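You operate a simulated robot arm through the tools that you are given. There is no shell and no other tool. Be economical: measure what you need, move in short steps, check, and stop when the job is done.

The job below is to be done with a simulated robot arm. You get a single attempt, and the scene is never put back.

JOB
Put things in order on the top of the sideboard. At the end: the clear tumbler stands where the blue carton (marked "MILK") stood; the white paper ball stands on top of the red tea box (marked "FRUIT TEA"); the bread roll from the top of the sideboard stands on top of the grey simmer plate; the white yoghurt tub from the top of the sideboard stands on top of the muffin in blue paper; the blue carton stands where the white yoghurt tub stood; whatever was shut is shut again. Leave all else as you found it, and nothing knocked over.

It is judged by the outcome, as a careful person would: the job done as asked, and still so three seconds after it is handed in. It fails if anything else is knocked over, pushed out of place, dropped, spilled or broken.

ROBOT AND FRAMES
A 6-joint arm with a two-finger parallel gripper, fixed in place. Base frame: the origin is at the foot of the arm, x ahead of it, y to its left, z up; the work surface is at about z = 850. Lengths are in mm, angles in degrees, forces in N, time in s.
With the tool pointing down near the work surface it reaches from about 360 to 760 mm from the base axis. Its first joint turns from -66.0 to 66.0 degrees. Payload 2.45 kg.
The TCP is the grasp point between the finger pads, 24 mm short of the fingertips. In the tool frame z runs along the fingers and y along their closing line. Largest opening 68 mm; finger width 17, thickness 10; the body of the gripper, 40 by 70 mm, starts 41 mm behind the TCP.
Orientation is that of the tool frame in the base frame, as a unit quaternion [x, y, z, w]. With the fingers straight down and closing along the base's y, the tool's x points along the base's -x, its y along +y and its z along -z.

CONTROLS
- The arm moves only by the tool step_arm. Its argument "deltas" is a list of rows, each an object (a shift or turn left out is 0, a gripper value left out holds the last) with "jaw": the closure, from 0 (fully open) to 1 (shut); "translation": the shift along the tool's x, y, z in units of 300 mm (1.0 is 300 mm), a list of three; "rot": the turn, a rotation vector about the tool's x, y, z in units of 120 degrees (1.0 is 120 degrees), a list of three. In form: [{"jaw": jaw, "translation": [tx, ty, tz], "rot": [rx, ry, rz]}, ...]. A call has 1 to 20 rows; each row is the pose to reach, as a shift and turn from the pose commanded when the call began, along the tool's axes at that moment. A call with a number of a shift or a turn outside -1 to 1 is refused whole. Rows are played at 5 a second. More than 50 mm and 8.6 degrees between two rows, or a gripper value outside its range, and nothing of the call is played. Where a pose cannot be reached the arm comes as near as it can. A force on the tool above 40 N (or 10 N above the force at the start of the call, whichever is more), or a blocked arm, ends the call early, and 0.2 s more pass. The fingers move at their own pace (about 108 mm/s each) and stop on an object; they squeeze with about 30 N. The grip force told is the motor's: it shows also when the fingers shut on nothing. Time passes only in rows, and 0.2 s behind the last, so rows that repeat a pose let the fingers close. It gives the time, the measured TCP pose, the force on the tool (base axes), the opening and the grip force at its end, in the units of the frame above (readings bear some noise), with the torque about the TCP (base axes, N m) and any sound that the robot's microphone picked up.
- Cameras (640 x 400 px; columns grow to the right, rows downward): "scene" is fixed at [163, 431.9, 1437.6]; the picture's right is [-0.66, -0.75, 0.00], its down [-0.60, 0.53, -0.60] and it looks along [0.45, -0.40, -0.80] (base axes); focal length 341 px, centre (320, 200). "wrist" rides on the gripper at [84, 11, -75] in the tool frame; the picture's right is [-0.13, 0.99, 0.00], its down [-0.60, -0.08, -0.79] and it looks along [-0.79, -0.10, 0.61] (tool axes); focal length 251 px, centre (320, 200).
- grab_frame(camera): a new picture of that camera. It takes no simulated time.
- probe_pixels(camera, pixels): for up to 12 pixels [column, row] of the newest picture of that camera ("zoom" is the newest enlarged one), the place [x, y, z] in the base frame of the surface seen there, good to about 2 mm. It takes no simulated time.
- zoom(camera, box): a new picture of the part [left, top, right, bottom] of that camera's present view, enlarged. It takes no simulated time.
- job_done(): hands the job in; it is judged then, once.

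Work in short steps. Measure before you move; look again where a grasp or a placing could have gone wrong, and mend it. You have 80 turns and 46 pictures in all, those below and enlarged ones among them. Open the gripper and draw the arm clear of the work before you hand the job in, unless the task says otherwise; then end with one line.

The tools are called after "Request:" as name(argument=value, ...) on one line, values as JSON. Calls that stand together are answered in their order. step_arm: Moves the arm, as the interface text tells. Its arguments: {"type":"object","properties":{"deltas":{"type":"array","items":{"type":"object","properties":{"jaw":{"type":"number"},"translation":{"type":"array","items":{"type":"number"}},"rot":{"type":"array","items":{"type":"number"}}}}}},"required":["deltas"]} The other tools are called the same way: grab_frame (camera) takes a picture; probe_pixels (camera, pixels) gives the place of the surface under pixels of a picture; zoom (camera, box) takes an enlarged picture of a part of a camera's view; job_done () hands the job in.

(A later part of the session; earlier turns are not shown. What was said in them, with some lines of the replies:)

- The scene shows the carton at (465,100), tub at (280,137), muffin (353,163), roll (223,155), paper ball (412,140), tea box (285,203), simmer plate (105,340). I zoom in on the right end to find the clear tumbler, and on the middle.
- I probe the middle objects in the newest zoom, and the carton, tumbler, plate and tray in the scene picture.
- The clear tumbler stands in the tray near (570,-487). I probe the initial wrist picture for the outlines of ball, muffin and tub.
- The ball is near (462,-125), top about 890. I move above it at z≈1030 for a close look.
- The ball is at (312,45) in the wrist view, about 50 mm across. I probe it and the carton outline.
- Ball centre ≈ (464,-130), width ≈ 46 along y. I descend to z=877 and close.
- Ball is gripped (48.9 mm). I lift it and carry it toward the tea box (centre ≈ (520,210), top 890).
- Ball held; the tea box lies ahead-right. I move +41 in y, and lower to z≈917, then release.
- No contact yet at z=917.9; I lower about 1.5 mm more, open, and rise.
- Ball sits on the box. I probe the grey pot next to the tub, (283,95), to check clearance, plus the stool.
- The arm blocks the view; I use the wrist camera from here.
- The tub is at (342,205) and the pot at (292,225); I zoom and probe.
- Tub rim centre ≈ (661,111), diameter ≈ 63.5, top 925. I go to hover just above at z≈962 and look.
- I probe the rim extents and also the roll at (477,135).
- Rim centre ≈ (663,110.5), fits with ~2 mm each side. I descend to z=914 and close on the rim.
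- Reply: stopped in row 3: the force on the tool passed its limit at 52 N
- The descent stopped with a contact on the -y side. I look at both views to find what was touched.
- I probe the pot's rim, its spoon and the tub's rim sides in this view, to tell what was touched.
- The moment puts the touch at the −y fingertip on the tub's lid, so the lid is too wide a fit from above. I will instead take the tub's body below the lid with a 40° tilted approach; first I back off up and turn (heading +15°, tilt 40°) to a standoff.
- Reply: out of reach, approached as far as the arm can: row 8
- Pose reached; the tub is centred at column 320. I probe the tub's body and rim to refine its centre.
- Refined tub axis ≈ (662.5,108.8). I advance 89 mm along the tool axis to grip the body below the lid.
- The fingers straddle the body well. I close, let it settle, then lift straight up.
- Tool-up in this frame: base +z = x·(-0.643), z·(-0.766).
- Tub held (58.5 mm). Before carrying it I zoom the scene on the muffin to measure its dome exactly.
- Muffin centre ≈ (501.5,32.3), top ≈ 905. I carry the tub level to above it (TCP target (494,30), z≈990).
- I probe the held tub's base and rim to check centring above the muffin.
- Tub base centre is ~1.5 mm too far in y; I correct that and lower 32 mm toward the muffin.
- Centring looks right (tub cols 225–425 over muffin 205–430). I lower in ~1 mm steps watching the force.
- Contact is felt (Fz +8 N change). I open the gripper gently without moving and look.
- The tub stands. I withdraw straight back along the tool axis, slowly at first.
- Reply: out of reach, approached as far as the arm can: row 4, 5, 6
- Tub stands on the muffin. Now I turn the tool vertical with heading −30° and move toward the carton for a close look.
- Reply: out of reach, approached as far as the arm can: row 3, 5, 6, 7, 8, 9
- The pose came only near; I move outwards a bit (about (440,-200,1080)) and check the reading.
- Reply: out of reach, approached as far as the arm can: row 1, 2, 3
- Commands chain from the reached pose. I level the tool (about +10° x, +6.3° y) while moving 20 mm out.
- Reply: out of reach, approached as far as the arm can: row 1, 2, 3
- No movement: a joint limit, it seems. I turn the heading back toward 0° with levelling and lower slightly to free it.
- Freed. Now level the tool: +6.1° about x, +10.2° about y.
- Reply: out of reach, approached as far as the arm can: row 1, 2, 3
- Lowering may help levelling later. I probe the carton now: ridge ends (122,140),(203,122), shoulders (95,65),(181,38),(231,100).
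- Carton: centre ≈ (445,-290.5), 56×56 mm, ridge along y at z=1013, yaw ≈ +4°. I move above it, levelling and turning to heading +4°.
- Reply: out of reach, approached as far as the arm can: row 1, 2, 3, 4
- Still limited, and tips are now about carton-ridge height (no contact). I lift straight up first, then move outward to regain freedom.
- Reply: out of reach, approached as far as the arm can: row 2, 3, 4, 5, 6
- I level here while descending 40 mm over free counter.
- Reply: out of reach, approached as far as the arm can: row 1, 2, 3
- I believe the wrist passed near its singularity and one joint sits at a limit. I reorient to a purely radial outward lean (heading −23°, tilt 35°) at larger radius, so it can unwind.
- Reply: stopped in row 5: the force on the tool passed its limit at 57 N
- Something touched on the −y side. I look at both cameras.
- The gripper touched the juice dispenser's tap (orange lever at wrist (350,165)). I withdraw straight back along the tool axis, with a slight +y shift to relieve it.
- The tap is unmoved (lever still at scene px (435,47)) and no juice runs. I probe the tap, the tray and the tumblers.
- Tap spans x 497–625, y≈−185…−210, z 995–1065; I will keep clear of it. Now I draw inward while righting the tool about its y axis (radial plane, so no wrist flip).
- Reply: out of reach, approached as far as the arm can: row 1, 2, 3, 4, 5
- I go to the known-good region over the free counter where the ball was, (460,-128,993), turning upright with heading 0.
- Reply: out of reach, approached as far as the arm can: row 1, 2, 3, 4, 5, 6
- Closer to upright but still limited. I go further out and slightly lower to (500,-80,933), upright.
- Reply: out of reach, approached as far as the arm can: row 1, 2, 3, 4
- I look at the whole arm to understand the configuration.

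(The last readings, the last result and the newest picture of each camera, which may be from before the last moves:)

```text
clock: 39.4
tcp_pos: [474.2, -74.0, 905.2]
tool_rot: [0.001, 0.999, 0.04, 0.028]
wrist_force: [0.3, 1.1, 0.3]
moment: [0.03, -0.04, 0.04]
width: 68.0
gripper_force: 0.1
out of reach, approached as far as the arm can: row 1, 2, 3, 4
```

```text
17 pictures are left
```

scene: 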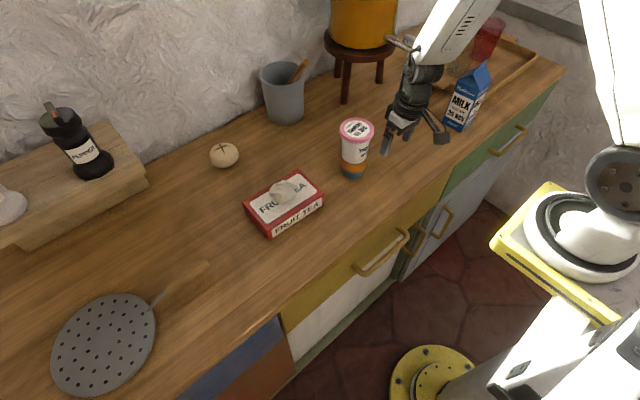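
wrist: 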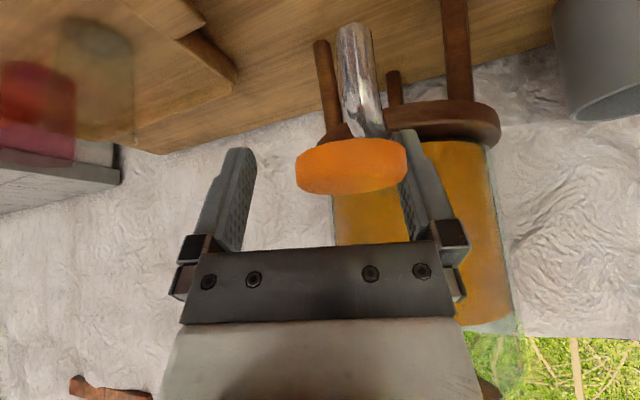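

The arm seems to be in a flipped wrist branch. I lean the tool radially outward by exactly 40° (heading −8.9° = arm plane) at (495,-78,960), so I can then right it through the plane.

Request:
step_arm(deltas=[{"jaw": 0, "translation": [-0.016, 0, -0.06], "rot": [0.0128, -0.0618, 0.0112]}, {"translation": [-0.032, 0, -0.1], "rot": [0.0256, -0.1236, 0.0224]}, {"translation": [-0.048, 0.001, -0.13], "rot": [0.0384, -0.1854, 0.0336]}, {"translation": [-0.064, 0.001, -0.16], "rot": [0.0512, -0.2472, 0.0448]}, {"translation": [-0.08, 0.001, -0.179], "rot": [0.064, -0.309, 0.056]}, {"translation": [-0.08, 0.001, -0.179], "rot": [0.064, -0.309, 0.056]}])

```text
clock: 40.8
tcp_pos: [494.6, -53.9, 958.7]
tool_rot: [-0.075, 0.938, -0.003, 0.338]
wrist_force: [0.9, -2.9, 0.6]
moment: [0.14, -0.02, 0.06]
width: 67.7
gripper_force: 0.1
out of reach, approached as far as the arm can: row 2, 3, 4
```

The reading looks mid-motion; I hold in place for a moment and read again.

Request:
step_arm(deltas=[{"jaw": 0}, {"jaw": 0}])

```text
clock: 41.4
tcp_pos: [494.7, -79.1, 959.2]
tool_rot: [0.074, 0.936, -0.027, 0.342]
wrist_force: [0.2, -0.5, -0.5]
moment: [0.0, 0.01, -0.05]
width: 67.8
gripper_force: 0.0
```

Now exactly at target. I right the tool purely in the radial plane, while rising a little.

Request:
step_arm(deltas=[{"jaw": 0, "rot": [0, 0.0667, 0]}, {"rot": [0, 0.1333, 0]}, {"rot": [0, 0.2, 0]}, {"rot": [0, 0.2667, 0]}, {"rot": [0, 0.3333, 0]}, {"rot": [0, 0.3333, 0]}])

```text
clock: 42.8
tcp_pos: [494.5, -78.2, 960.7]
tool_rot: [0.077, 0.997, 0.0, 0.0]
wrist_force: [0.7, -0.2, 0.8]
moment: [0.0, 0.02, 0.01]
width: 67.9
gripper_force: 0.0
```

Upright again. Now I rise, draw in to x≈435, and go along −y clear of the tap to above the carton with heading +4°.

Request:
step_arm(deltas=[{"jaw": 0, "translation": [0.06, -0.01, -0.12]}, {"translation": [0.13, -0.02, -0.25]}, {"translation": [0.198, -0.031, -0.373]}, {"translation": [0.17, -0.17, -0.373], "rot": [0, 0, -0.02]}, {"translation": [0.14, -0.31, -0.373], "rot": [0, 0, -0.04]}, {"translation": [0.11, -0.45, -0.373], "rot": [0, 0, -0.06]}, {"translation": [0.08, -0.59, -0.373], "rot": [0, 0, -0.085]}, {"translation": [0.055, -0.724, -0.373], "rot": [0, 0, -0.107]}, {"translation": [0.055, -0.724, -0.373], "rot": [0, 0, -0.107]}])

Request:
grab_frame(camera="wrist")

```text
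clock: 44.8
tcp_pos: [444.9, -291.3, 1071.0]
tool_rot: [-0.034, 0.999, 0.0, 0.001]
wrist_force: [0.0, 0.5, -1.1]
moment: [-0.01, 0.02, 0.03]
width: 68.3
gripper_force: 0.1
```

```text
16 pictures are left
```

wrist: 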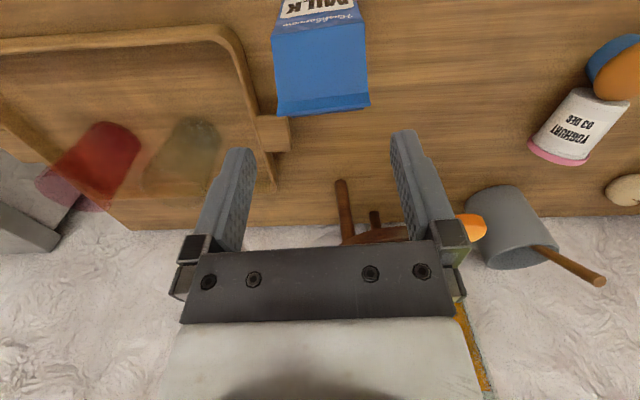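

Carton is centred under the gripper (ridge cols 278–369). I probe its ridge and shoulders for exact alignment.

Request:
probe_pixels(camera="wrist", pixels=[[281, 112], [366, 103], [323, 107], [278, 37], [358, 25], [320, 60], [279, 12], [275, 60], [366, 55]])

```text
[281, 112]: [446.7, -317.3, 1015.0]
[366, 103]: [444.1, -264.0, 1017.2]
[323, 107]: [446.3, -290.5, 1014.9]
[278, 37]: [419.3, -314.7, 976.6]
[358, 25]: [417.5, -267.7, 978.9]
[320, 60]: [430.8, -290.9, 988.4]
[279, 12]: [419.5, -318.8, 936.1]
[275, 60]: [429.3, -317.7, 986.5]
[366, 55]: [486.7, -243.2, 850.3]
```

Centre (445,-290.5), ridge ≈1015. I descend to z≈979 and close on the two gable-end faces.

Request:
step_arm(deltas=[{"jaw": 0, "translation": [0, 0.003, 0.1]}, {"translation": [0, 0.003, 0.18]}, {"translation": [0, 0.003, 0.25]}, {"translation": [0, 0.003, 0.29]}, {"translation": [0, 0.003, 0.305]}, {"translation": [0, 0.003, 0.305]}, {"jaw": 1, "translation": [0, 0.003, 0.305]}, {"translation": [0, 0.003, 0.305]}, {"translation": [0, 0.003, 0.305]}])

```text
clock: 46.8
tcp_pos: [445.3, -288.3, 980.2]
tool_rot: [-0.035, 0.999, 0.0, 0.0]
wrist_force: [-0.1, 0.2, -0.1]
moment: [-0.02, -0.13, -0.02]
width: 57.7
gripper_force: 29.6
```

Carton gripped (57.7 mm). I lift 60 mm and carry it along −x side of the tub stack, clear of the tap, first to about (424,-20).

Request:
step_arm(deltas=[{"jaw": 1, "translation": [0, 0, -0.05]}, {"translation": [0, 0, -0.12]}, {"translation": [0, 0, -0.2]}, {"translation": [0.04, 0.03, -0.2]}, {"translation": [0.04, 0.15, -0.2]}, {"translation": [0.035, 0.27, -0.2]}, {"translation": [0.03, 0.39, -0.2]}, {"translation": [0.025, 0.51, -0.2]}, {"translation": [0.02, 0.63, -0.2]}, {"translation": [0.013, 0.76, -0.2]}, {"translation": [0.007, 0.896, -0.2]}, {"translation": [0.007, 0.896, -0.2]}])

```text
clock: 49.4
tcp_pos: [424.8, -21.5, 1039.5]
tool_rot: [-0.034, 0.999, 0.0, 0.001]
wrist_force: [-0.2, -0.3, -3.9]
moment: [-0.01, 0.01, 0.01]
width: 57.7
gripper_force: 30.2
```

Now to (424,118), then outward at y=118 past the tub stack, then to (662.5,109).

Request:
step_arm(deltas=[{"jaw": 1, "translation": [-0.011, 0.155, 0]}, {"translation": [-0.022, 0.31, 0]}, {"translation": [-0.0325, 0.464, 0]}, {"translation": [-0.16, 0.455, 0]}, {"translation": [-0.3, 0.446, 0]}, {"translation": [-0.44, 0.436, 0]}, {"translation": [-0.58, 0.426, 0]}, {"translation": [-0.71, 0.417, 0]}, {"translation": [-0.8, 0.4, 0]}, {"translation": [-0.8207, 0.378, 0]}, {"translation": [-0.8207, 0.378, 0]}])

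Request:
zoom(camera="scene", box=[200, 40, 400, 190])

```text
clock: 51.8
tcp_pos: [662.4, 107.9, 1040.6]
tool_rot: [-0.035, 0.999, 0.001, 0.0]
wrist_force: [-0.3, -0.7, -4.5]
moment: [-0.01, 0.02, 0.0]
width: 57.6
gripper_force: 29.6
```

```text
2.67 times, centred on (300, 115) of scene
```

zoom: 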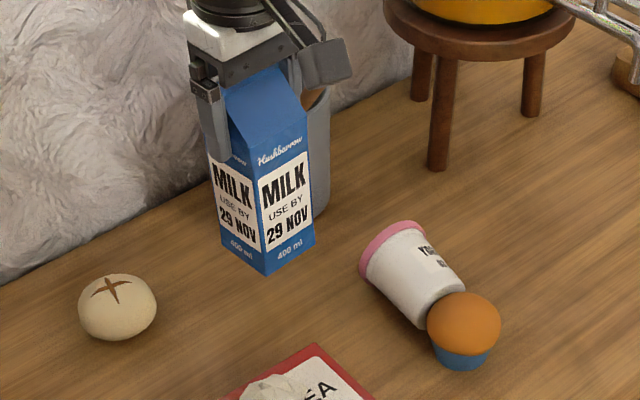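

The tub has fallen off the muffin (probably nudged during the wrist unwinding); I will mend that after. First I set the carton down at the tub's old place, lowering 58 mm then gently.

Request:
step_arm(deltas=[{"jaw": 1, "translation": [0, 0.002, 0.06]}, {"translation": [0, 0.002, 0.12]}, {"translation": [0, 0.002, 0.17]}, {"translation": [0, 0.002, 0.19]}, {"translation": [0, 0.002, 0.195]}, {"translation": [0, 0.002, 0.198]}, {"translation": [0, 0.002, 0.2]}, {"translation": [0, 0.002, 0.2]}])

```text
clock: 53.5
tcp_pos: [663.1, 108.1, 980.4]
tool_rot: [-0.036, 0.999, 0.0, 0.0]
wrist_force: [0.1, 0.1, -4.6]
moment: [0.01, 0.02, -0.02]
width: 57.6
gripper_force: 30.2
```

Still hanging; I lower ~1 mm more at a time, then release.

Request:
step_arm(deltas=[{"jaw": 1, "translation": [0, 0, 0.003]}, {"translation": [0, 0, 0.005]}, {"translation": [0, 0, 0.005]}])

```text
clock: 54.4
tcp_pos: [663.6, 108.4, 979.7]
tool_rot: [-0.035, 0.999, 0.0, 0.001]
wrist_force: [-3.2, -1.0, 4.8]
moment: [0.1, 0.28, 0.11]
width: 57.7
gripper_force: 29.8
```

Contact with the counter. I open and rise straight up (slowly at first).

Request:
step_arm(deltas=[{"jaw": 0.4}, {"jaw": 0}, {"jaw": 0}, {"jaw": 0, "translation": [0, 0, -0.03]}, {"translation": [0, 0, -0.09]}, {"translation": [0, 0, -0.18]}, {"translation": [0, 0, -0.25]}, {"translation": [0.1, 0.02, -0.27]}, {"translation": [0.2, 0.05, -0.27]}, {"translation": [0.3, 0.05, -0.2]}, {"translation": [0.4, 0.05, -0.2]}, {"translation": [0.4, 0.05, -0.2]}])

Request:
grab_frame(camera="wrist")

Request:
grab_frame(camera="scene")

```text
clock: 57.0
tcp_pos: [539.8, 114.7, 1040.2]
tool_rot: [-0.034, 0.999, 0.0, 0.0]
wrist_force: [0.2, -0.3, -0.8]
moment: [-0.01, 0.05, 0.02]
width: 68.3
gripper_force: 0.1
```

```text
14 pictures are left
```

wrist: 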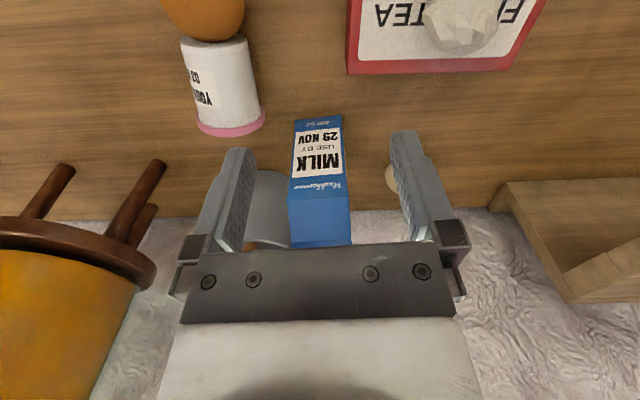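

```text
13 pictures are left
```

scene: 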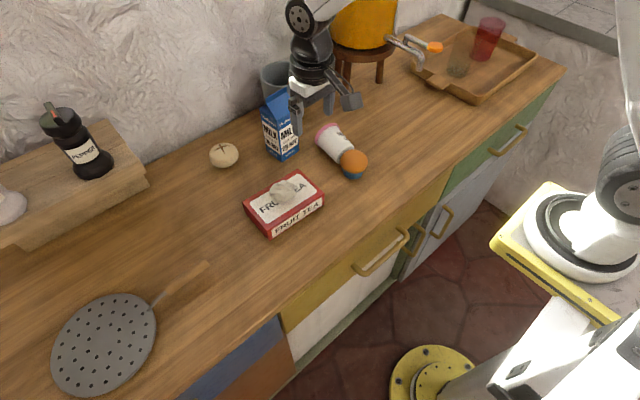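

Carton stands in place. The tub lies with its base against the muffin, lid outward. I probe it, the muffin, and the free area to the left.

Request:
probe_pixels(camera="scene", pixels=[[322, 130], [334, 125], [329, 143], [350, 150], [343, 139], [335, 158], [353, 155], [341, 158], [367, 160], [207, 263], [148, 185], [60, 115]])

Request:
probe_pixels(camera="wrist", pixels=[[200, 128], [262, 122], [183, 50], [246, 42], [222, 80], [202, 100], [245, 95], [205, 5], [218, 42], [230, 128], [62, 170], [320, 190]])

```text
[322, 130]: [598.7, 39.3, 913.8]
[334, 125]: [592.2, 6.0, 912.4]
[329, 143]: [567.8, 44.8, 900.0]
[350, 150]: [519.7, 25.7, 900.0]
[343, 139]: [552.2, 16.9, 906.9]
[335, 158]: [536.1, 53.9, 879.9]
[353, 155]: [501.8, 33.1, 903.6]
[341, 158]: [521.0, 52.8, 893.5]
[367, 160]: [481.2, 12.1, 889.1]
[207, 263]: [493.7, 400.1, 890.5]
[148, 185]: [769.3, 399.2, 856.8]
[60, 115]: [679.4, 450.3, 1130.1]
```

```text
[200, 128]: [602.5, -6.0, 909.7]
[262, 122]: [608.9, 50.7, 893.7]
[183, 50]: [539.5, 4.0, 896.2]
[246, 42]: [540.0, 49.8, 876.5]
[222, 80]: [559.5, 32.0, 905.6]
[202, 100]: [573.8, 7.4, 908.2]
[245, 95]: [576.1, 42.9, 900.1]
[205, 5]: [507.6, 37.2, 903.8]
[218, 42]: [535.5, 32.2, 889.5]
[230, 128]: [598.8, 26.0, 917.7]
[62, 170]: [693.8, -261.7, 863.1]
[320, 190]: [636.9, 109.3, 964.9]
```

Muffin is unmoved; the tub lies along heading ≈ −4.6° (axis (537,27.5)→(605,22)), lid outward. To set it upright I need a lean grasp with room, so first I grip it from above and will lay it at a free spot closer in.

Request:
step_arm(deltas=[{"jaw": 0, "translation": [-0.036, -0.15, 0], "rot": [0, 0, 0.035]}, {"translation": [-0.072, -0.305, 0], "rot": [0, 0, 0.071]}, {"translation": [-0.072, -0.305, 0.16], "rot": [0, 0, 0.071]}, {"translation": [-0.072, -0.305, 0.32], "rot": [0, 0, 0.071]}, {"translation": [-0.072, -0.305, 0.44], "rot": [0, 0, 0.071]}, {"translation": [-0.072, -0.305, 0.5], "rot": [0, 0, 0.071]}, {"translation": [-0.072, -0.305, 0.533], "rot": [0, 0, 0.071]}, {"translation": [-0.072, -0.305, 0.533], "rot": [0, 0, 0.071]}, {"jaw": 1, "translation": [-0.072, -0.305, 0.533], "rot": [0, 0, 0.071]}, {"translation": [-0.072, -0.305, 0.533], "rot": [0, 0, 0.071]}, {"translation": [-0.072, -0.305, 0.533], "rot": [0, 0, 0.071]}])

```text
clock: 59.4
tcp_pos: [569.9, 24.6, 879.5]
tool_rot: [0.04, 0.999, -0.001, 0.0]
wrist_force: [-0.1, 0.0, 0.4]
moment: [0.02, 0.02, -0.01]
width: 58.1
gripper_force: 30.5
```

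Gripped (58 mm). I lift and carry it to (445,-62), turning to heading −8°, and lay it down there.

Request:
step_arm(deltas=[{"jaw": 1, "translation": [0, 0, -0.13]}, {"translation": [0, 0, -0.27]}, {"translation": [0, 0, -0.4]}, {"translation": [0.1, -0.08, -0.4], "rot": [0, 0, 0.007]}, {"translation": [0.2, -0.16, -0.4], "rot": [0, 0, 0.014]}, {"translation": [0.3, -0.24, -0.4], "rot": [0, 0, 0.021]}, {"translation": [0.392, -0.322, -0.4], "rot": [0, 0, 0.028]}, {"translation": [0.392, -0.322, -0.27], "rot": [0, 0, 0.028]}, {"translation": [0.392, -0.322, -0.13], "rot": [0, 0, 0.028]}, {"translation": [0.392, -0.322, -0.04], "rot": [0, 0, 0.028]}, {"translation": [0.392, -0.322, -0.006], "rot": [0, 0, 0.028]}, {"translation": [0.392, -0.322, -0.003], "rot": [0, 0, 0.028]}, {"translation": [0.392, -0.322, -0.003], "rot": [0, 0, 0.028]}])

```text
clock: 62.1
tcp_pos: [444.4, -61.7, 881.9]
tool_rot: [0.069, 0.998, 0.0, 0.001]
wrist_force: [0.5, -0.2, -2.0]
moment: [0.01, 0.0, 0.05]
width: 58.4
gripper_force: 29.6
```

Still hanging slightly; I lower 2 mm, release, rise and look.

Request:
step_arm(deltas=[{"jaw": 1, "translation": [0, 0, 0.004]}, {"translation": [0, 0, 0.008]}, {"jaw": 0.5, "translation": [0, 0, 0.008]}, {"jaw": 0, "translation": [0, 0, 0.008]}, {"translation": [0, 0, 0.008]}, {"translation": [0, 0, -0.05]}, {"translation": [0, 0, -0.2]}, {"translation": [0, 0, -0.36]}, {"translation": [0, 0, -0.5]}, {"translation": [0, 0, -0.5]}])

Request:
grab_frame(camera="wrist")

```text
clock: 64.3
tcp_pos: [445.0, -61.3, 1031.9]
tool_rot: [0.069, 0.998, 0.0, 0.0]
wrist_force: [0.5, 0.2, -0.6]
moment: [-0.01, 0.04, -0.01]
width: 68.2
gripper_force: 0.0
```

```text
12 pictures are left
```

wrist: 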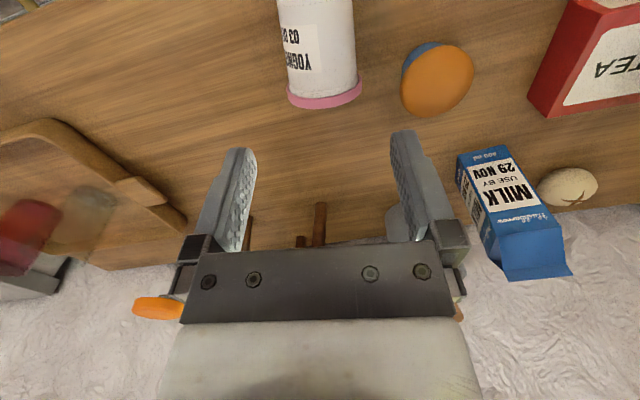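

Request:
probe_pixels(camera="wrist", pixels=[[290, 95], [358, 85], [326, 92], [284, 30], [353, 25], [318, 30], [320, 60], [318, 5], [324, 107], [287, 60], [356, 60]])

```text
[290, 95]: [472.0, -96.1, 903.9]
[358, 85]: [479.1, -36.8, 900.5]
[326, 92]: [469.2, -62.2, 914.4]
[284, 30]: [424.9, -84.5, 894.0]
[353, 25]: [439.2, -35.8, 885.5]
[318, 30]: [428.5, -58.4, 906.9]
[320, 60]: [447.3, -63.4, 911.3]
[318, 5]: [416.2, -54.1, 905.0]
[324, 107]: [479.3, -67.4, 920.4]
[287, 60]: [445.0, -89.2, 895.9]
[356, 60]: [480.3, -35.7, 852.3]
```

Tub lies with axis heading ≈ −8.5°, x 406…481. I lean the tool inward 45° (ry +45°) and go to a standoff over the lid side.

Request:
step_arm(deltas=[{"jaw": 0, "translation": [-0.04, 0, 0.0], "rot": [0, 0.0625, 0]}, {"translation": [-0.08, 0, 0.0], "rot": [0, 0.125, 0]}, {"translation": [-0.12, 0, 0.02], "rot": [0, 0.1875, 0]}, {"translation": [-0.16, -0.003, 0.05], "rot": [0, 0.25, 0]}, {"translation": [-0.19, -0.005, 0.08], "rot": [0, 0.3125, 0]}, {"translation": [-0.214, -0.005, 0.107], "rot": [0, 0.375, 0]}, {"translation": [-0.214, -0.005, 0.2], "rot": [0, 0.375, 0]}, {"translation": [-0.214, -0.005, 0.288], "rot": [0, 0.375, 0]}, {"translation": [-0.214, -0.005, 0.288], "rot": [0, 0.375, 0]}])

```text
clock: 66.3
tcp_pos: [508.3, -71.9, 942.7]
tool_rot: [0.064, 0.922, 0.027, -0.381]
wrist_force: [0.8, 0.4, 0.2]
moment: [-0.03, 0.0, 0.03]
width: 68.1
gripper_force: 0.0
```

Lean pose reached. I advance 78 mm along the tool axis and check the view before closing.

Request:
step_arm(deltas=[{"jaw": 0, "translation": [0.006, 0.002, 0.08]}, {"translation": [0.006, 0.002, 0.15]}, {"translation": [0.006, 0.002, 0.21]}, {"translation": [0.006, 0.002, 0.245]}, {"translation": [0.006, 0.002, 0.26]}, {"translation": [0.006, 0.002, 0.26]}])

Request:
zoom(camera="scene", box=[320, 70, 480, 190])

```text
clock: 67.8
tcp_pos: [453.0, -64.1, 888.9]
tool_rot: [0.064, 0.922, 0.027, -0.38]
wrist_force: [4.5, -0.9, 10.2]
moment: [-0.04, -0.16, 0.01]
width: 67.9
gripper_force: 0.0
```

```text
3.33 times, centred on (400, 130) of scene
```

zoom: 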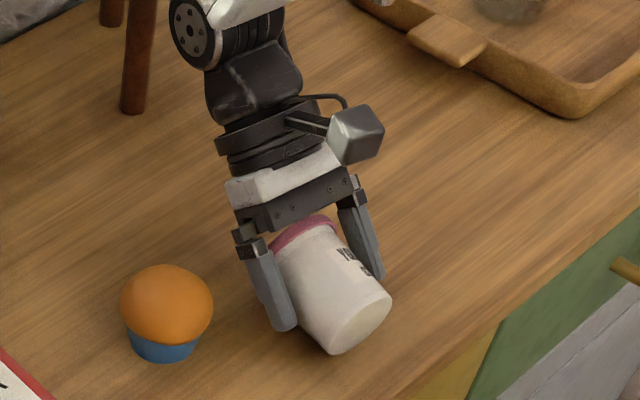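

The palm just touches the lid (10 N); I back off 4 mm, then close and lift.

Up in this tool frame: x +0.707, z −0.707.

Request:
step_arm(deltas=[{"jaw": 0, "translation": [0, 0, -0.014]}, {"translation": [0, 0, -0.014]}, {"jaw": 1, "translation": [0, 0, -0.014]}, {"translation": [0, 0, -0.014]}, {"translation": [0, 0, -0.014]}, {"translation": [0.05, 0, -0.064]}, {"translation": [0.13, 0, -0.144]}, {"translation": [0.23, 0, -0.244]}, {"translation": [0.23, 0, -0.244]}])

```text
clock: 69.8
tcp_pos: [454.7, -62.7, 991.0]
tool_rot: [0.064, 0.922, 0.027, -0.382]
wrist_force: [0.1, -0.3, -1.7]
moment: [-0.01, 0.01, -0.02]
width: 58.5
gripper_force: 29.9
```

Tub lifted. I now rotate the tool 85° outward about its y axis (stays in the arm plane), so the tub comes upright, moving out to r≈505.

Request:
step_arm(deltas=[{"jaw": 1, "translation": [-0.01, 0, -0.01], "rot": [0, -0.0645, 0]}, {"translation": [-0.02, 0, -0.02], "rot": [0, -0.129, 0]}, {"translation": [-0.03, 0, -0.03], "rot": [0, -0.1935, 0]}, {"translation": [-0.04, 0, -0.04], "rot": [0, -0.258, 0]}, {"translation": [-0.05, 0, -0.05], "rot": [0, -0.3225, 0]}, {"translation": [-0.06, 0, -0.06], "rot": [0, -0.387, 0]}, {"translation": [-0.07, 0, -0.07], "rot": [0, -0.4515, 0]}, {"translation": [-0.08, 0, -0.08], "rot": [0, -0.516, 0]}, {"translation": [-0.09, 0, -0.09], "rot": [0, -0.5805, 0]}, {"translation": [-0.1, 0, -0.1], "rot": [0, -0.645, 0]}, {"translation": [-0.107, 0, -0.107], "rot": [0, -0.709, 0]}, {"translation": [-0.107, 0, -0.107], "rot": [0, -0.709, 0]}])

Request:
zoom(camera="scene", box=[320, 70, 480, 190])

```text
clock: 72.3
tcp_pos: [501.7, -71.0, 990.5]
tool_rot: [0.065, 0.937, -0.022, 0.343]
wrist_force: [0.6, 0.0, -1.2]
moment: [0.01, 0.04, 0.0]
width: 58.5
gripper_force: 30.0
```

```text
3.33 times, centred on (400, 130) of scene
```

zoom: 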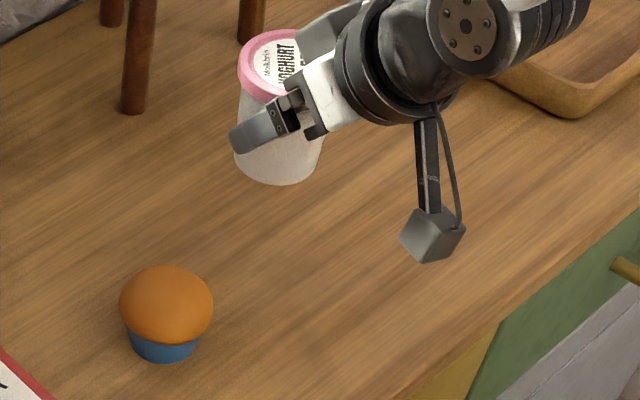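

The tub is upright. I probe its base and lid to get its axis relative to the TCP and its uprightness.

Request:
probe_pixels(camera="zoom", pixels=[[275, 181], [238, 162], [316, 162], [255, 175], [295, 178], [243, 72], [270, 33], [258, 90], [285, 35], [252, 48], [268, 60]])

```text
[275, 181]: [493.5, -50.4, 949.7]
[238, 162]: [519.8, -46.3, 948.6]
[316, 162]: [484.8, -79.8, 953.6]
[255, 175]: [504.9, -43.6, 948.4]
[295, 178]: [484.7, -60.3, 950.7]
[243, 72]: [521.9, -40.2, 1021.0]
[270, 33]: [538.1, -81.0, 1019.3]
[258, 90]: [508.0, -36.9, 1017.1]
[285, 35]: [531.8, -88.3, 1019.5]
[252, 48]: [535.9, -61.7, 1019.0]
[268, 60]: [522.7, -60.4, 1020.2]
```

Lid is level within ~1°. I swing it to above the muffin (TCP ≈ (492.7,31), heading 3.6° in the arm plane) and check centring.

Request:
step_arm(deltas=[{"jaw": 1, "translation": [0.015, 0.083, -0.012], "rot": [-0.0154, 0, -0.0184]}, {"translation": [0.029, 0.166, -0.0245], "rot": [-0.0308, 0, -0.0367]}, {"translation": [0.0435, 0.249, -0.037], "rot": [-0.0462, 0, -0.0551]}, {"translation": [0.058, 0.332, -0.049], "rot": [-0.0616, 0, -0.0734]}, {"translation": [0.058, 0.332, -0.049], "rot": [-0.0616, 0, -0.0734]}, {"translation": [0.058, 0.332, -0.049], "rot": [-0.0616, 0, -0.0734]}])

Request:
zoom(camera="scene", box=[306, 110, 402, 185])

```text
clock: 73.8
tcp_pos: [491.4, 30.1, 991.5]
tool_rot: [-0.029, 0.939, 0.01, 0.342]
wrist_force: [0.1, -0.7, -1.1]
moment: [0.01, 0.01, 0.04]
width: 58.1
gripper_force: 30.2
```

```text
5.33 times, centred on (354, 148) of scene
```

zoom: 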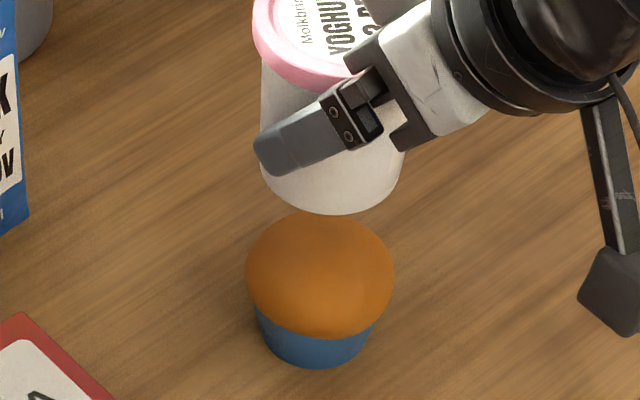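

Request:
probe_pixels(camera="zoom", pixels=[[333, 211], [265, 180], [399, 180], [300, 205], [365, 205], [320, 230], [320, 260], [320, 300], [250, 270], [390, 270], [280, 250], [360, 250]])

```text
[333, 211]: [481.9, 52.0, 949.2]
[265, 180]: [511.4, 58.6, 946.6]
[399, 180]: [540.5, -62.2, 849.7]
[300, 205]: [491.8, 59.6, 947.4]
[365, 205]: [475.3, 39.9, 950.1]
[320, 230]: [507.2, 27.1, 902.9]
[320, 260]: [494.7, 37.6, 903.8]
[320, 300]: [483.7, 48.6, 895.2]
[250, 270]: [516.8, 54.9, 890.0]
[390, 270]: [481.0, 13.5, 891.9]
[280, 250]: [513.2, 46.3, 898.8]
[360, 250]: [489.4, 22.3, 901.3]
```

Tub base is within ~1 mm of the muffin axis; I correct 1 mm in y and lower 36 mm.

Request:
step_arm(deltas=[{"jaw": 1, "translation": [0.03, -0.0033, 0.036]}, {"translation": [0.055, -0.0033, 0.066]}, {"translation": [0.072, -0.0033, 0.086]}, {"translation": [0.077, -0.0033, 0.092]}, {"translation": [0.077, -0.0033, 0.092]}])

```text
clock: 75.0
tcp_pos: [491.5, 31.6, 954.8]
tool_rot: [-0.03, 0.939, 0.012, 0.342]
wrist_force: [-0.4, -0.1, -1.8]
moment: [0.01, 0.0, -0.01]
width: 58.4
gripper_force: 30.2
```

Request:
step_arm(deltas=[{"jaw": 1, "translation": [0.0021, 0, 0.0026]}, {"translation": [0.0043, 0, 0.0051]}, {"translation": [0.0043, 0, 0.0051]}])

```text
clock: 75.8
tcp_pos: [492.5, 31.0, 952.6]
tool_rot: [-0.029, 0.939, 0.011, 0.342]
wrist_force: [0.6, 0.1, -1.1]
moment: [0.0, 0.02, -0.02]
width: 58.1
gripper_force: 30.3
```

Not yet in contact; I go on by 1 mm steps.

Request:
step_arm(deltas=[{"jaw": 1, "translation": [0.0021, 0, 0.0026]}, {"translation": [0.0036, 0, 0.0043]}, {"translation": [0.0036, 0, 0.0043]}])

```text
clock: 76.5
tcp_pos: [492.2, 30.4, 950.9]
tool_rot: [-0.029, 0.939, 0.01, 0.343]
wrist_force: [0.1, 0.2, -2.0]
moment: [0.0, 0.02, 0.0]
width: 58.3
gripper_force: 29.7
```

Request:
step_arm(deltas=[{"jaw": 1, "translation": [0.0021, 0, 0.0026]}, {"translation": [0.0036, 0, 0.0043]}, {"translation": [0.0036, 0, 0.0043]}])

```text
clock: 77.3
tcp_pos: [491.5, 31.5, 950.2]
tool_rot: [-0.03, 0.939, 0.011, 0.343]
wrist_force: [-3.3, 0.2, 9.0]
moment: [-0.01, 0.25, 0.0]
width: 58.3
gripper_force: 29.3
```

Contact (Fz +9 N). I release gently and withdraw 36 mm along the tool axis, then hold to look.

Request:
step_arm(deltas=[{"jaw": 0.8}, {"jaw": 0.3}, {"jaw": 0}, {"jaw": 0}, {"jaw": 0}, {"jaw": 0, "translation": [0, 0, -0.02]}, {"translation": [0, 0, -0.06]}, {"translation": [0, 0, -0.1]}, {"translation": [0, 0, -0.12]}, {"translation": [0, 0, -0.12]}])

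Request:
zoom(camera="scene", box=[306, 100, 402, 185])

```text
clock: 79.5
tcp_pos: [468.2, 32.4, 976.5]
tool_rot: [-0.03, 0.939, 0.011, 0.343]
wrist_force: [0.5, 0.1, -0.2]
moment: [0.01, -0.02, 0.01]
width: 67.9
gripper_force: 0.0
```

```text
4.71 times, centred on (354, 142) of scene
5 turns are left
```

zoom: 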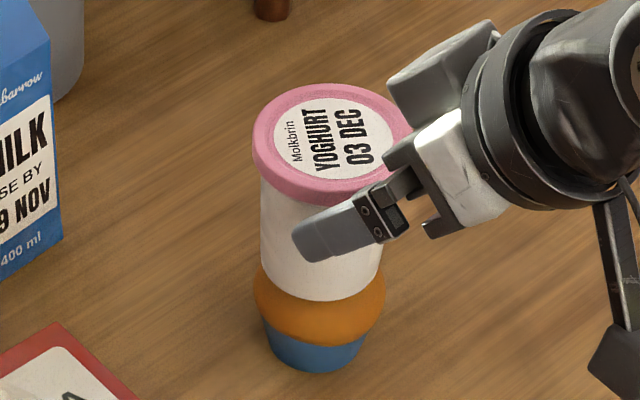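

The tub stands on the muffin. Only five turns remain, so I chain calls: right the tool in-plane, go round to a hover near the roll, and picture both the roll and the tumbler.

Request:
step_arm(deltas=[{"jaw": 0, "translation": [0.02, 0, -0.02], "rot": [0, 0.0667, 0]}, {"translation": [0.02, 0, -0.05], "rot": [0, 0.1333, 0]}, {"translation": [0.01, 0, -0.08], "rot": [0, 0.2, 0]}, {"translation": [-0.005, 0, -0.1], "rot": [0, 0.2667, 0]}, {"translation": [-0.013, 0, -0.12], "rot": [0, 0.3343, 0]}, {"translation": [-0.013, 0, -0.12], "rot": [0, 0.3343, 0]}])

Request:
step_arm(deltas=[{"jaw": 0, "translation": [-0.008, 0.132, 0]}, {"translation": [-0.016, 0.264, 0]}, {"translation": [-0.025, 0.396, 0]}, {"translation": [-0.15, 0.432, 0], "rot": [0, 0, -0.02]}, {"translation": [-0.28, 0.468, 0], "rot": [0, 0, -0.04]}, {"translation": [-0.406, 0.505, 0], "rot": [0, 0, -0.06]}, {"translation": [-0.55, 0.525, 0], "rot": [0, 0, -0.08]}, {"translation": [-0.7, 0.545, 0.07], "rot": [0, 0, -0.1]}, {"translation": [-0.844, 0.565, 0.14], "rot": [0, 0, -0.112]}, {"translation": [-0.844, 0.565, 0.153], "rot": [0, 0, -0.112]}, {"translation": [-0.844, 0.565, 0.153], "rot": [0, 0, -0.112]}])

Request:
grab_frame(camera="wrist")

Request:
zoom(camera="scene", box=[400, 10, 544, 100])

```text
clock: 81.0
tcp_pos: [448.1, 28.4, 1006.2]
tool_rot: [-0.031, 1.0, 0.0, -0.001]
wrist_force: [-0.5, 0.1, -0.1]
moment: [0.01, 0.0, -0.03]
width: 67.8
gripper_force: 0.0
```

```text
clock: 83.3
tcp_pos: [690.1, 211.7, 960.3]
tool_rot: [-0.147, 0.989, 0.0, 0.0]
wrist_force: [0.3, -0.5, 0.7]
moment: [-0.01, 0.0, -0.04]
width: 67.8
gripper_force: 0.0
```

```text
7 pictures are left
```

wrist: 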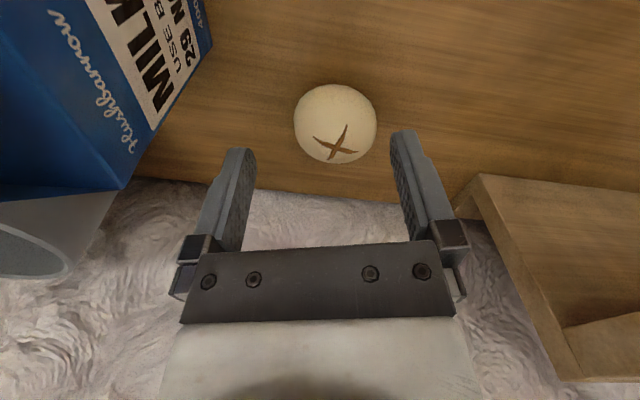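

```text
4.44 times, centred on (472, 55) of scene
4 turns are left
```

zoom: 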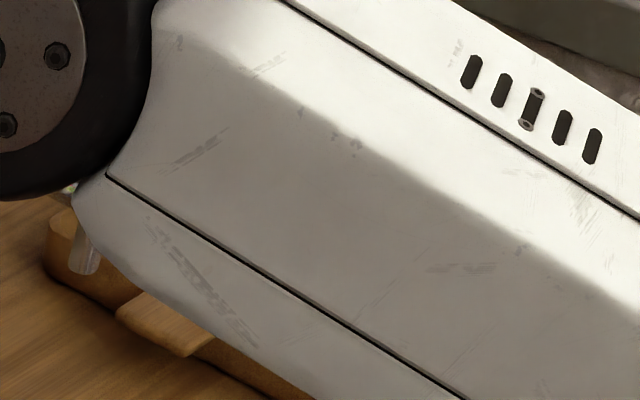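

The roll is at wrist (335.5,124), which works out to about (720,229), diameter ≈ 62. I grip it there, carry it round clear of the pepper mill to the simmer plate at (481,566), release, come back, and picture the plate and tumbler.

Request:
step_arm(deltas=[{"jaw": 0, "translation": [-0.1113, 0.0273, 0]}, {"translation": [-0.1113, 0.0273, 0.08]}, {"translation": [-0.1113, 0.0273, 0.14]}, {"translation": [-0.1113, 0.0273, 0.19]}, {"translation": [-0.1113, 0.0273, 0.2177]}, {"translation": [-0.1113, 0.0273, 0.2177]}, {"jaw": 1, "translation": [-0.1113, 0.0273, 0.2177]}, {"translation": [-0.1113, 0.0273, 0.2177]}, {"translation": [-0.1113, 0.0273, 0.2177]}])

Request:
step_arm(deltas=[{"jaw": 1, "translation": [0, 0, -0.06]}, {"translation": [0, 0, -0.133]}, {"translation": [0.13, 0.032, -0.175], "rot": [0, 0, -0.01]}, {"translation": [0.258, 0.064, -0.217], "rot": [0, 0, -0.02]}, {"translation": [0.342, 0.133, -0.3], "rot": [0, 0, -0.036]}, {"translation": [0.4255, 0.202, -0.383], "rot": [0, 0, -0.053]}, {"translation": [0.453, 0.341, -0.383], "rot": [0, 0, -0.085]}, {"translation": [0.48, 0.48, -0.383], "rot": [0, 0, -0.117]}, {"translation": [0.508, 0.619, -0.383], "rot": [0, 0, -0.149]}, {"translation": [0.535, 0.758, -0.383], "rot": [0, 0, -0.1817]}, {"translation": [0.535, 0.758, -0.383], "rot": [0, 0, -0.1817]}])

Request:
step_arm(deltas=[{"jaw": 1, "translation": [-0.074, 0.118, 0], "rot": [0, 0, -0.023]}, {"translation": [-0.148, 0.236, 0], "rot": [0, 0, -0.046]}, {"translation": [-0.222, 0.354, 0], "rot": [0, 0, -0.069]}, {"translation": [-0.2967, 0.4713, 0], "rot": [0, 0, -0.091]}, {"translation": [-0.2967, 0.4713, 0.12], "rot": [0, 0, -0.091]}, {"translation": [-0.2967, 0.4713, 0.22], "rot": [0, 0, -0.091]}, {"translation": [-0.2967, 0.4713, 0.3], "rot": [0, 0, -0.091]}, {"translation": [-0.2967, 0.4713, 0.33], "rot": [0, 0, -0.091]}, {"translation": [-0.2967, 0.4713, 0.34], "rot": [0, 0, -0.091]}, {"translation": [-0.2967, 0.4713, 0.34], "rot": [0, 0, -0.091]}, {"jaw": 0.4, "translation": [-0.2967, 0.4713, 0.34], "rot": [0, 0, -0.091]}, {"jaw": 0, "translation": [-0.2967, 0.4713, 0.34], "rot": [0, 0, -0.091]}, {"translation": [-0.2967, 0.4713, 0.34], "rot": [0, 0, -0.091]}, {"translation": [-0.2967, 0.4713, 0.3], "rot": [0, 0, -0.091]}, {"translation": [-0.2967, 0.4713, 0.2], "rot": [0, 0, -0.091]}, {"translation": [-0.2967, 0.4713, 0.1], "rot": [0, 0, -0.091]}, {"translation": [-0.2967, 0.4713, 0], "rot": [0, 0, -0.091]}, {"translation": [-0.2967, 0.4713, 0], "rot": [0, 0, -0.091]}])

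Request:
step_arm(deltas=[{"jaw": 0, "translation": [0.127, -0.078, 0], "rot": [0, 0, 0.021]}, {"translation": [0.255, -0.157, 0], "rot": [0, 0, 0.042]}, {"translation": [0.382, -0.235, 0], "rot": [0, 0, 0.064]}, {"translation": [0.509, -0.314, 0], "rot": [0, 0, 0.085]}, {"translation": [0.637, -0.392, 0], "rot": [0, 0, 0.106]}, {"translation": [0.764, -0.4707, 0], "rot": [0, 0, 0.1275]}, {"translation": [0.764, -0.4707, 0], "rot": [0, 0, 0.1275]}])

Request:
step_arm(deltas=[{"jaw": 0, "translation": [0.077, -0.109, -0.033], "rot": [0, 0, 0.036]}, {"translation": [0.155, -0.217, -0.067], "rot": [0, 0, 0.071]}, {"translation": [0.232, -0.326, -0.1], "rot": [0, 0, 0.107]}, {"translation": [0.31, -0.434, -0.134], "rot": [0, 0, 0.142]}, {"translation": [0.387, -0.543, -0.167], "rot": [0, 0, 0.178]}, {"translation": [0.387, -0.543, -0.167], "rot": [0, 0, 0.178]}])

Request:
grab_frame(camera="scene")

Request:
zoom(camera="scene", box=[416, 10, 544, 90])

Request:
probe_pixels(camera="scene", pixels=[[457, 72], [457, 76], [467, 36], [450, 72], [465, 72], [457, 60], [475, 38], [459, 40], [440, 85], [420, 78], [490, 18], [505, 20]])

```text
clock: 85.3
tcp_pos: [721.3, 231.0, 895.9]
tool_rot: [-0.148, 0.989, 0.0, 0.0]
wrist_force: [-0.1, -0.4, -0.7]
moment: [0.01, -0.02, -0.02]
width: 61.4
gripper_force: 30.2
```

```text
clock: 87.8
tcp_pos: [498.9, 403.4, 1010.1]
tool_rot: [-0.332, 0.943, 0.0, 0.0]
wrist_force: [-1.0, 0.0, -1.2]
moment: [0.02, 0.02, 0.03]
width: 61.5
gripper_force: 30.0
```

```text
clock: 91.5
tcp_pos: [470.8, 552.8, 1008.8]
tool_rot: [-0.42, 0.907, 0.0, 0.001]
wrist_force: [-0.5, 0.4, 0.9]
moment: [0.01, -0.01, 0.0]
width: 68.1
gripper_force: 0.0
out of reach, approached as far as the arm can: row 4, 5, 6, 7, 8, 9, 10, 11, 12, 13, 14, 15, 16, 17, 18
```

```text
clock: 93.2
tcp_pos: [432.4, 287.7, 1008.9]
tool_rot: [-0.296, 0.955, 0.0, -0.001]
wrist_force: [0.2, 0.1, -0.2]
moment: [-0.03, -0.02, -0.01]
width: 68.0
gripper_force: 0.0
```

```text
clock: 94.5
tcp_pos: [428.7, 87.4, 1059.9]
tool_rot: [-0.113, 0.994, 0.0, 0.0]
wrist_force: [0.8, -0.8, 0.4]
moment: [-0.01, 0.01, 0.02]
width: 68.1
gripper_force: 0.1
```

```text
5 pictures are left
```

scene: 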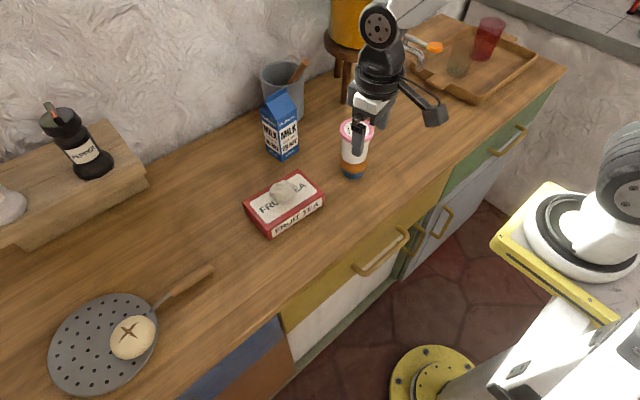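

```text
5.00 times, centred on (480, 50) of scene
```

zoom: 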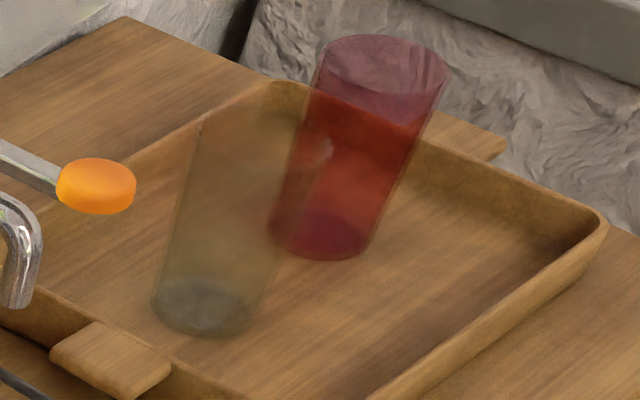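

```text
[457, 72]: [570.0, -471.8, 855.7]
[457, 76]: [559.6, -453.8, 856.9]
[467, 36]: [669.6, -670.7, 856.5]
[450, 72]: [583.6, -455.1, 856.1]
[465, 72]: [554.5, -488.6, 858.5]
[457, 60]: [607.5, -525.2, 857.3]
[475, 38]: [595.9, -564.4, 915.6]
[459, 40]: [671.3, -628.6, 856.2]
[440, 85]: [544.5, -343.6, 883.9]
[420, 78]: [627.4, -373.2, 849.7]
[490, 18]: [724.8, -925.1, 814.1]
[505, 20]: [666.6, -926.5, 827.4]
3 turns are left
```

The roll is on the simmer plate. The clear tumbler's base is at ≈ (570,-472), height ≈115. I bring the gripper round in front of the tap to a hover near the tumbler with heading 0, jaws part-closed for a rim pinch, and take a wrist picture.

Request:
step_arm(deltas=[{"jaw": 0, "translation": [0.03, -0.129, 0.01], "rot": [0, 0, 0.015]}, {"translation": [0.06, -0.257, 0.02], "rot": [0, 0, 0.03]}, {"translation": [0.09, -0.386, 0.03], "rot": [0, 0, 0.046]}, {"translation": [0.12, -0.514, 0.04], "rot": [0, 0, 0.062]}, {"translation": [0.15, -0.643, 0.05], "rot": [0, 0, 0.077]}, {"translation": [0.18, -0.772, 0.05], "rot": [0, 0, 0.093]}, {"translation": [0.21, -0.9, 0.05], "rot": [0, 0, 0.108]}, {"translation": [0.21, -0.9, 0.05], "rot": [0, 0, 0.108]}])

Request:
step_arm(deltas=[{"jaw": 0.4, "translation": [-0.013, -0.111, 0]}, {"translation": [-0.027, -0.222, 0]}, {"translation": [-0.04, -0.333, 0]}, {"translation": [-0.13, -0.44, 0.02]}, {"translation": [-0.22, -0.55, 0.04]}, {"translation": [-0.31, -0.66, 0.06]}, {"translation": [-0.39, -0.767, 0.083]}, {"translation": [-0.39, -0.767, 0.083]}])

Request:
grab_frame(camera="wrist")

Request:
zoom(camera="scene", box=[400, 0, 560, 100])

```text
clock: 96.3
tcp_pos: [428.4, -190.1, 1044.5]
tool_rot: [-0.001, 1.0, 0.0, 0.0]
wrist_force: [0.3, 0.6, -1.1]
moment: [0.01, -0.03, 0.0]
width: 67.7
gripper_force: 0.0
```

```text
clock: 98.2
tcp_pos: [544.6, -418.9, 1019.5]
tool_rot: [-0.001, 1.0, 0.0, 0.0]
wrist_force: [-0.6, -0.3, 0.5]
moment: [0.02, 0.03, 0.01]
width: 40.8
gripper_force: 0.1
```

```text
3 pictures are left
```

wrist: 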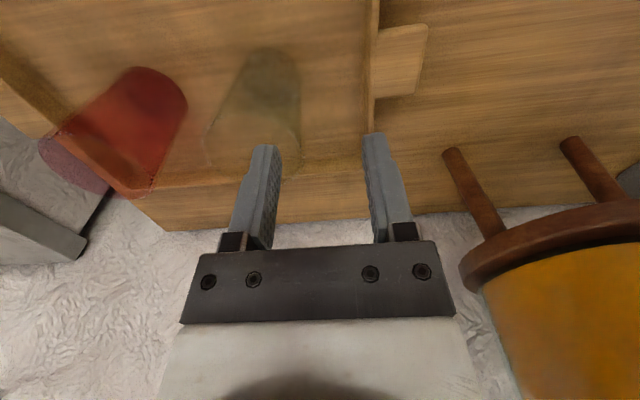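

```text
4.00 times, centred on (480, 50) of scene
2 turns are left
```

zoom: 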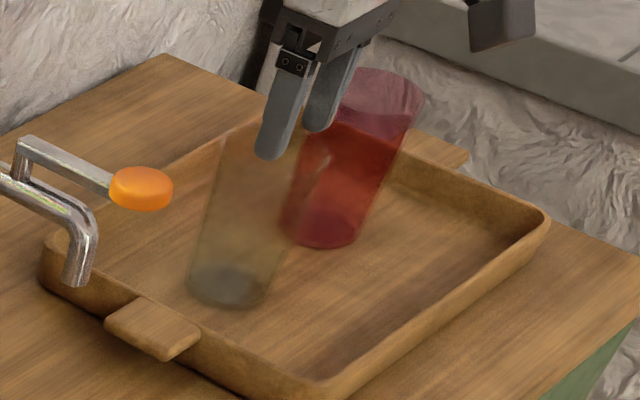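

From the wrist view the tumbler's axis is at ≈ (566,-466), rim radius ≈ 32, so its +y wall is near y=−434.5. I pinch that wall, lift while drawing in over the tray edge, set the tumbler at the carton's old place, release, rise, and picture the result.

Request:
step_arm(deltas=[{"jaw": 0.4, "translation": [-0.04, -0.03, 0.02]}, {"translation": [-0.0713, -0.052, 0.04]}, {"translation": [-0.0713, -0.052, 0.04]}, {"translation": [-0.0713, -0.052, 0.09]}, {"translation": [-0.0713, -0.052, 0.14]}, {"translation": [-0.0713, -0.052, 0.1917]}, {"translation": [-0.0713, -0.052, 0.1917]}, {"jaw": 1, "translation": [-0.0713, -0.052, 0.1917]}, {"translation": [-0.0713, -0.052, 0.1917]}, {"translation": [-0.0713, -0.052, 0.1917]}])

Request:
step_arm(deltas=[{"jaw": 1, "translation": [0, 0, -0.05]}, {"translation": [0.05, 0.02, -0.12]}, {"translation": [0.15, 0.1, -0.155]}, {"translation": [0.235, 0.224, -0.155]}, {"translation": [0.32, 0.348, -0.155]}, {"translation": [0.36, 0.465, -0.155]}, {"translation": [0.403, 0.582, -0.155]}, {"translation": [0.403, 0.582, -0.155]}, {"translation": [0.403, 0.582, -0.08]}, {"translation": [0.403, 0.582, -0.02]}, {"translation": [0.403, 0.582, 0.005]}, {"translation": [0.403, 0.582, 0.014]}, {"translation": [0.403, 0.582, 0.018]}, {"translation": [0.403, 0.582, 0.02]}, {"translation": [0.403, 0.582, 0.02]}])

Request:
step_arm(deltas=[{"jaw": 0.8}, {"jaw": 0.6}, {"jaw": 0.4}, {"jaw": 0.4}, {"jaw": 0.4, "translation": [0, 0, -0.05]}, {"translation": [0, 0, -0.15]}, {"translation": [0, 0, -0.28]}, {"translation": [0, 0, -0.28]}])

Request:
step_arm(deltas=[{"jaw": 0, "translation": [0.03, 0.12, 0]}, {"translation": [0.06, 0.25, 0]}, {"translation": [0.04, 0.39, 0]}, {"translation": [0.02, 0.52, 0]}, {"translation": [0, 0.65, 0]}, {"translation": [0, 0.65, 0]}])

Request:
grab_frame(camera="scene")

```text
clock: 100.3
tcp_pos: [566.9, -435.0, 963.5]
tool_rot: [-0.001, 1.0, 0.0, 0.0]
wrist_force: [-1.2, -1.9, 4.0]
moment: [-0.5, 0.0, -0.03]
width: 2.3
gripper_force: 26.6
```

```text
clock: 103.5
tcp_pos: [446.2, -261.6, 956.9]
tool_rot: [-0.001, 1.0, -0.001, 0.001]
wrist_force: [-1.4, 6.2, 16.9]
moment: [-0.26, -0.02, 0.0]
width: 2.7
gripper_force: 26.4
```

```text
clock: 105.3
tcp_pos: [446.9, -260.5, 1039.3]
tool_rot: [-0.001, 1.0, 0.001, 0.0]
wrist_force: [-0.1, 0.0, -1.0]
moment: [-0.01, -0.01, -0.03]
width: 40.9
gripper_force: 0.0
```

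```text
clock: 106.8
tcp_pos: [446.7, -65.5, 1040.0]
tool_rot: [0.0, 1.0, 0.0, 0.001]
wrist_force: [-0.5, 0.7, 0.2]
moment: [0.03, 0.0, 0.03]
width: 68.1
gripper_force: 0.0
```

```text
1 pictures are left
1 turns are left
```

scene: 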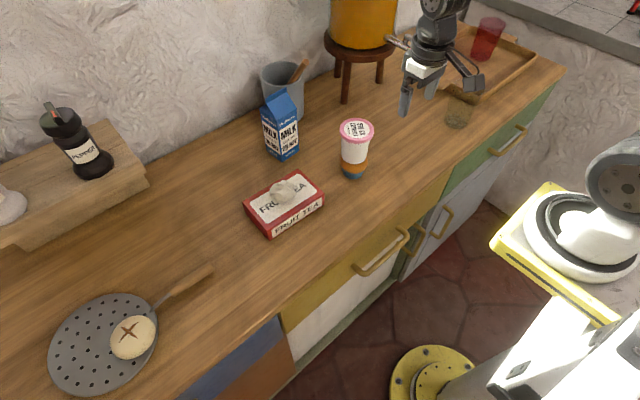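

The last picture shows the tumbler upright at the carton's old place, px (458,120). The carton, tub on muffin, ball on tea box and roll on plate are all standing, and the gripper is open and clear, so I hand the job in.

Request:
job_done()

```text
The job is handed in.
```

All five moves are done and the job is handed in: in the last picture everything was standing and nothing was spilled. The tub was knocked off the muffin once partway through and put back, the gripper brushed the juice tap without moving it, and the roll sits near the edge of the plate.
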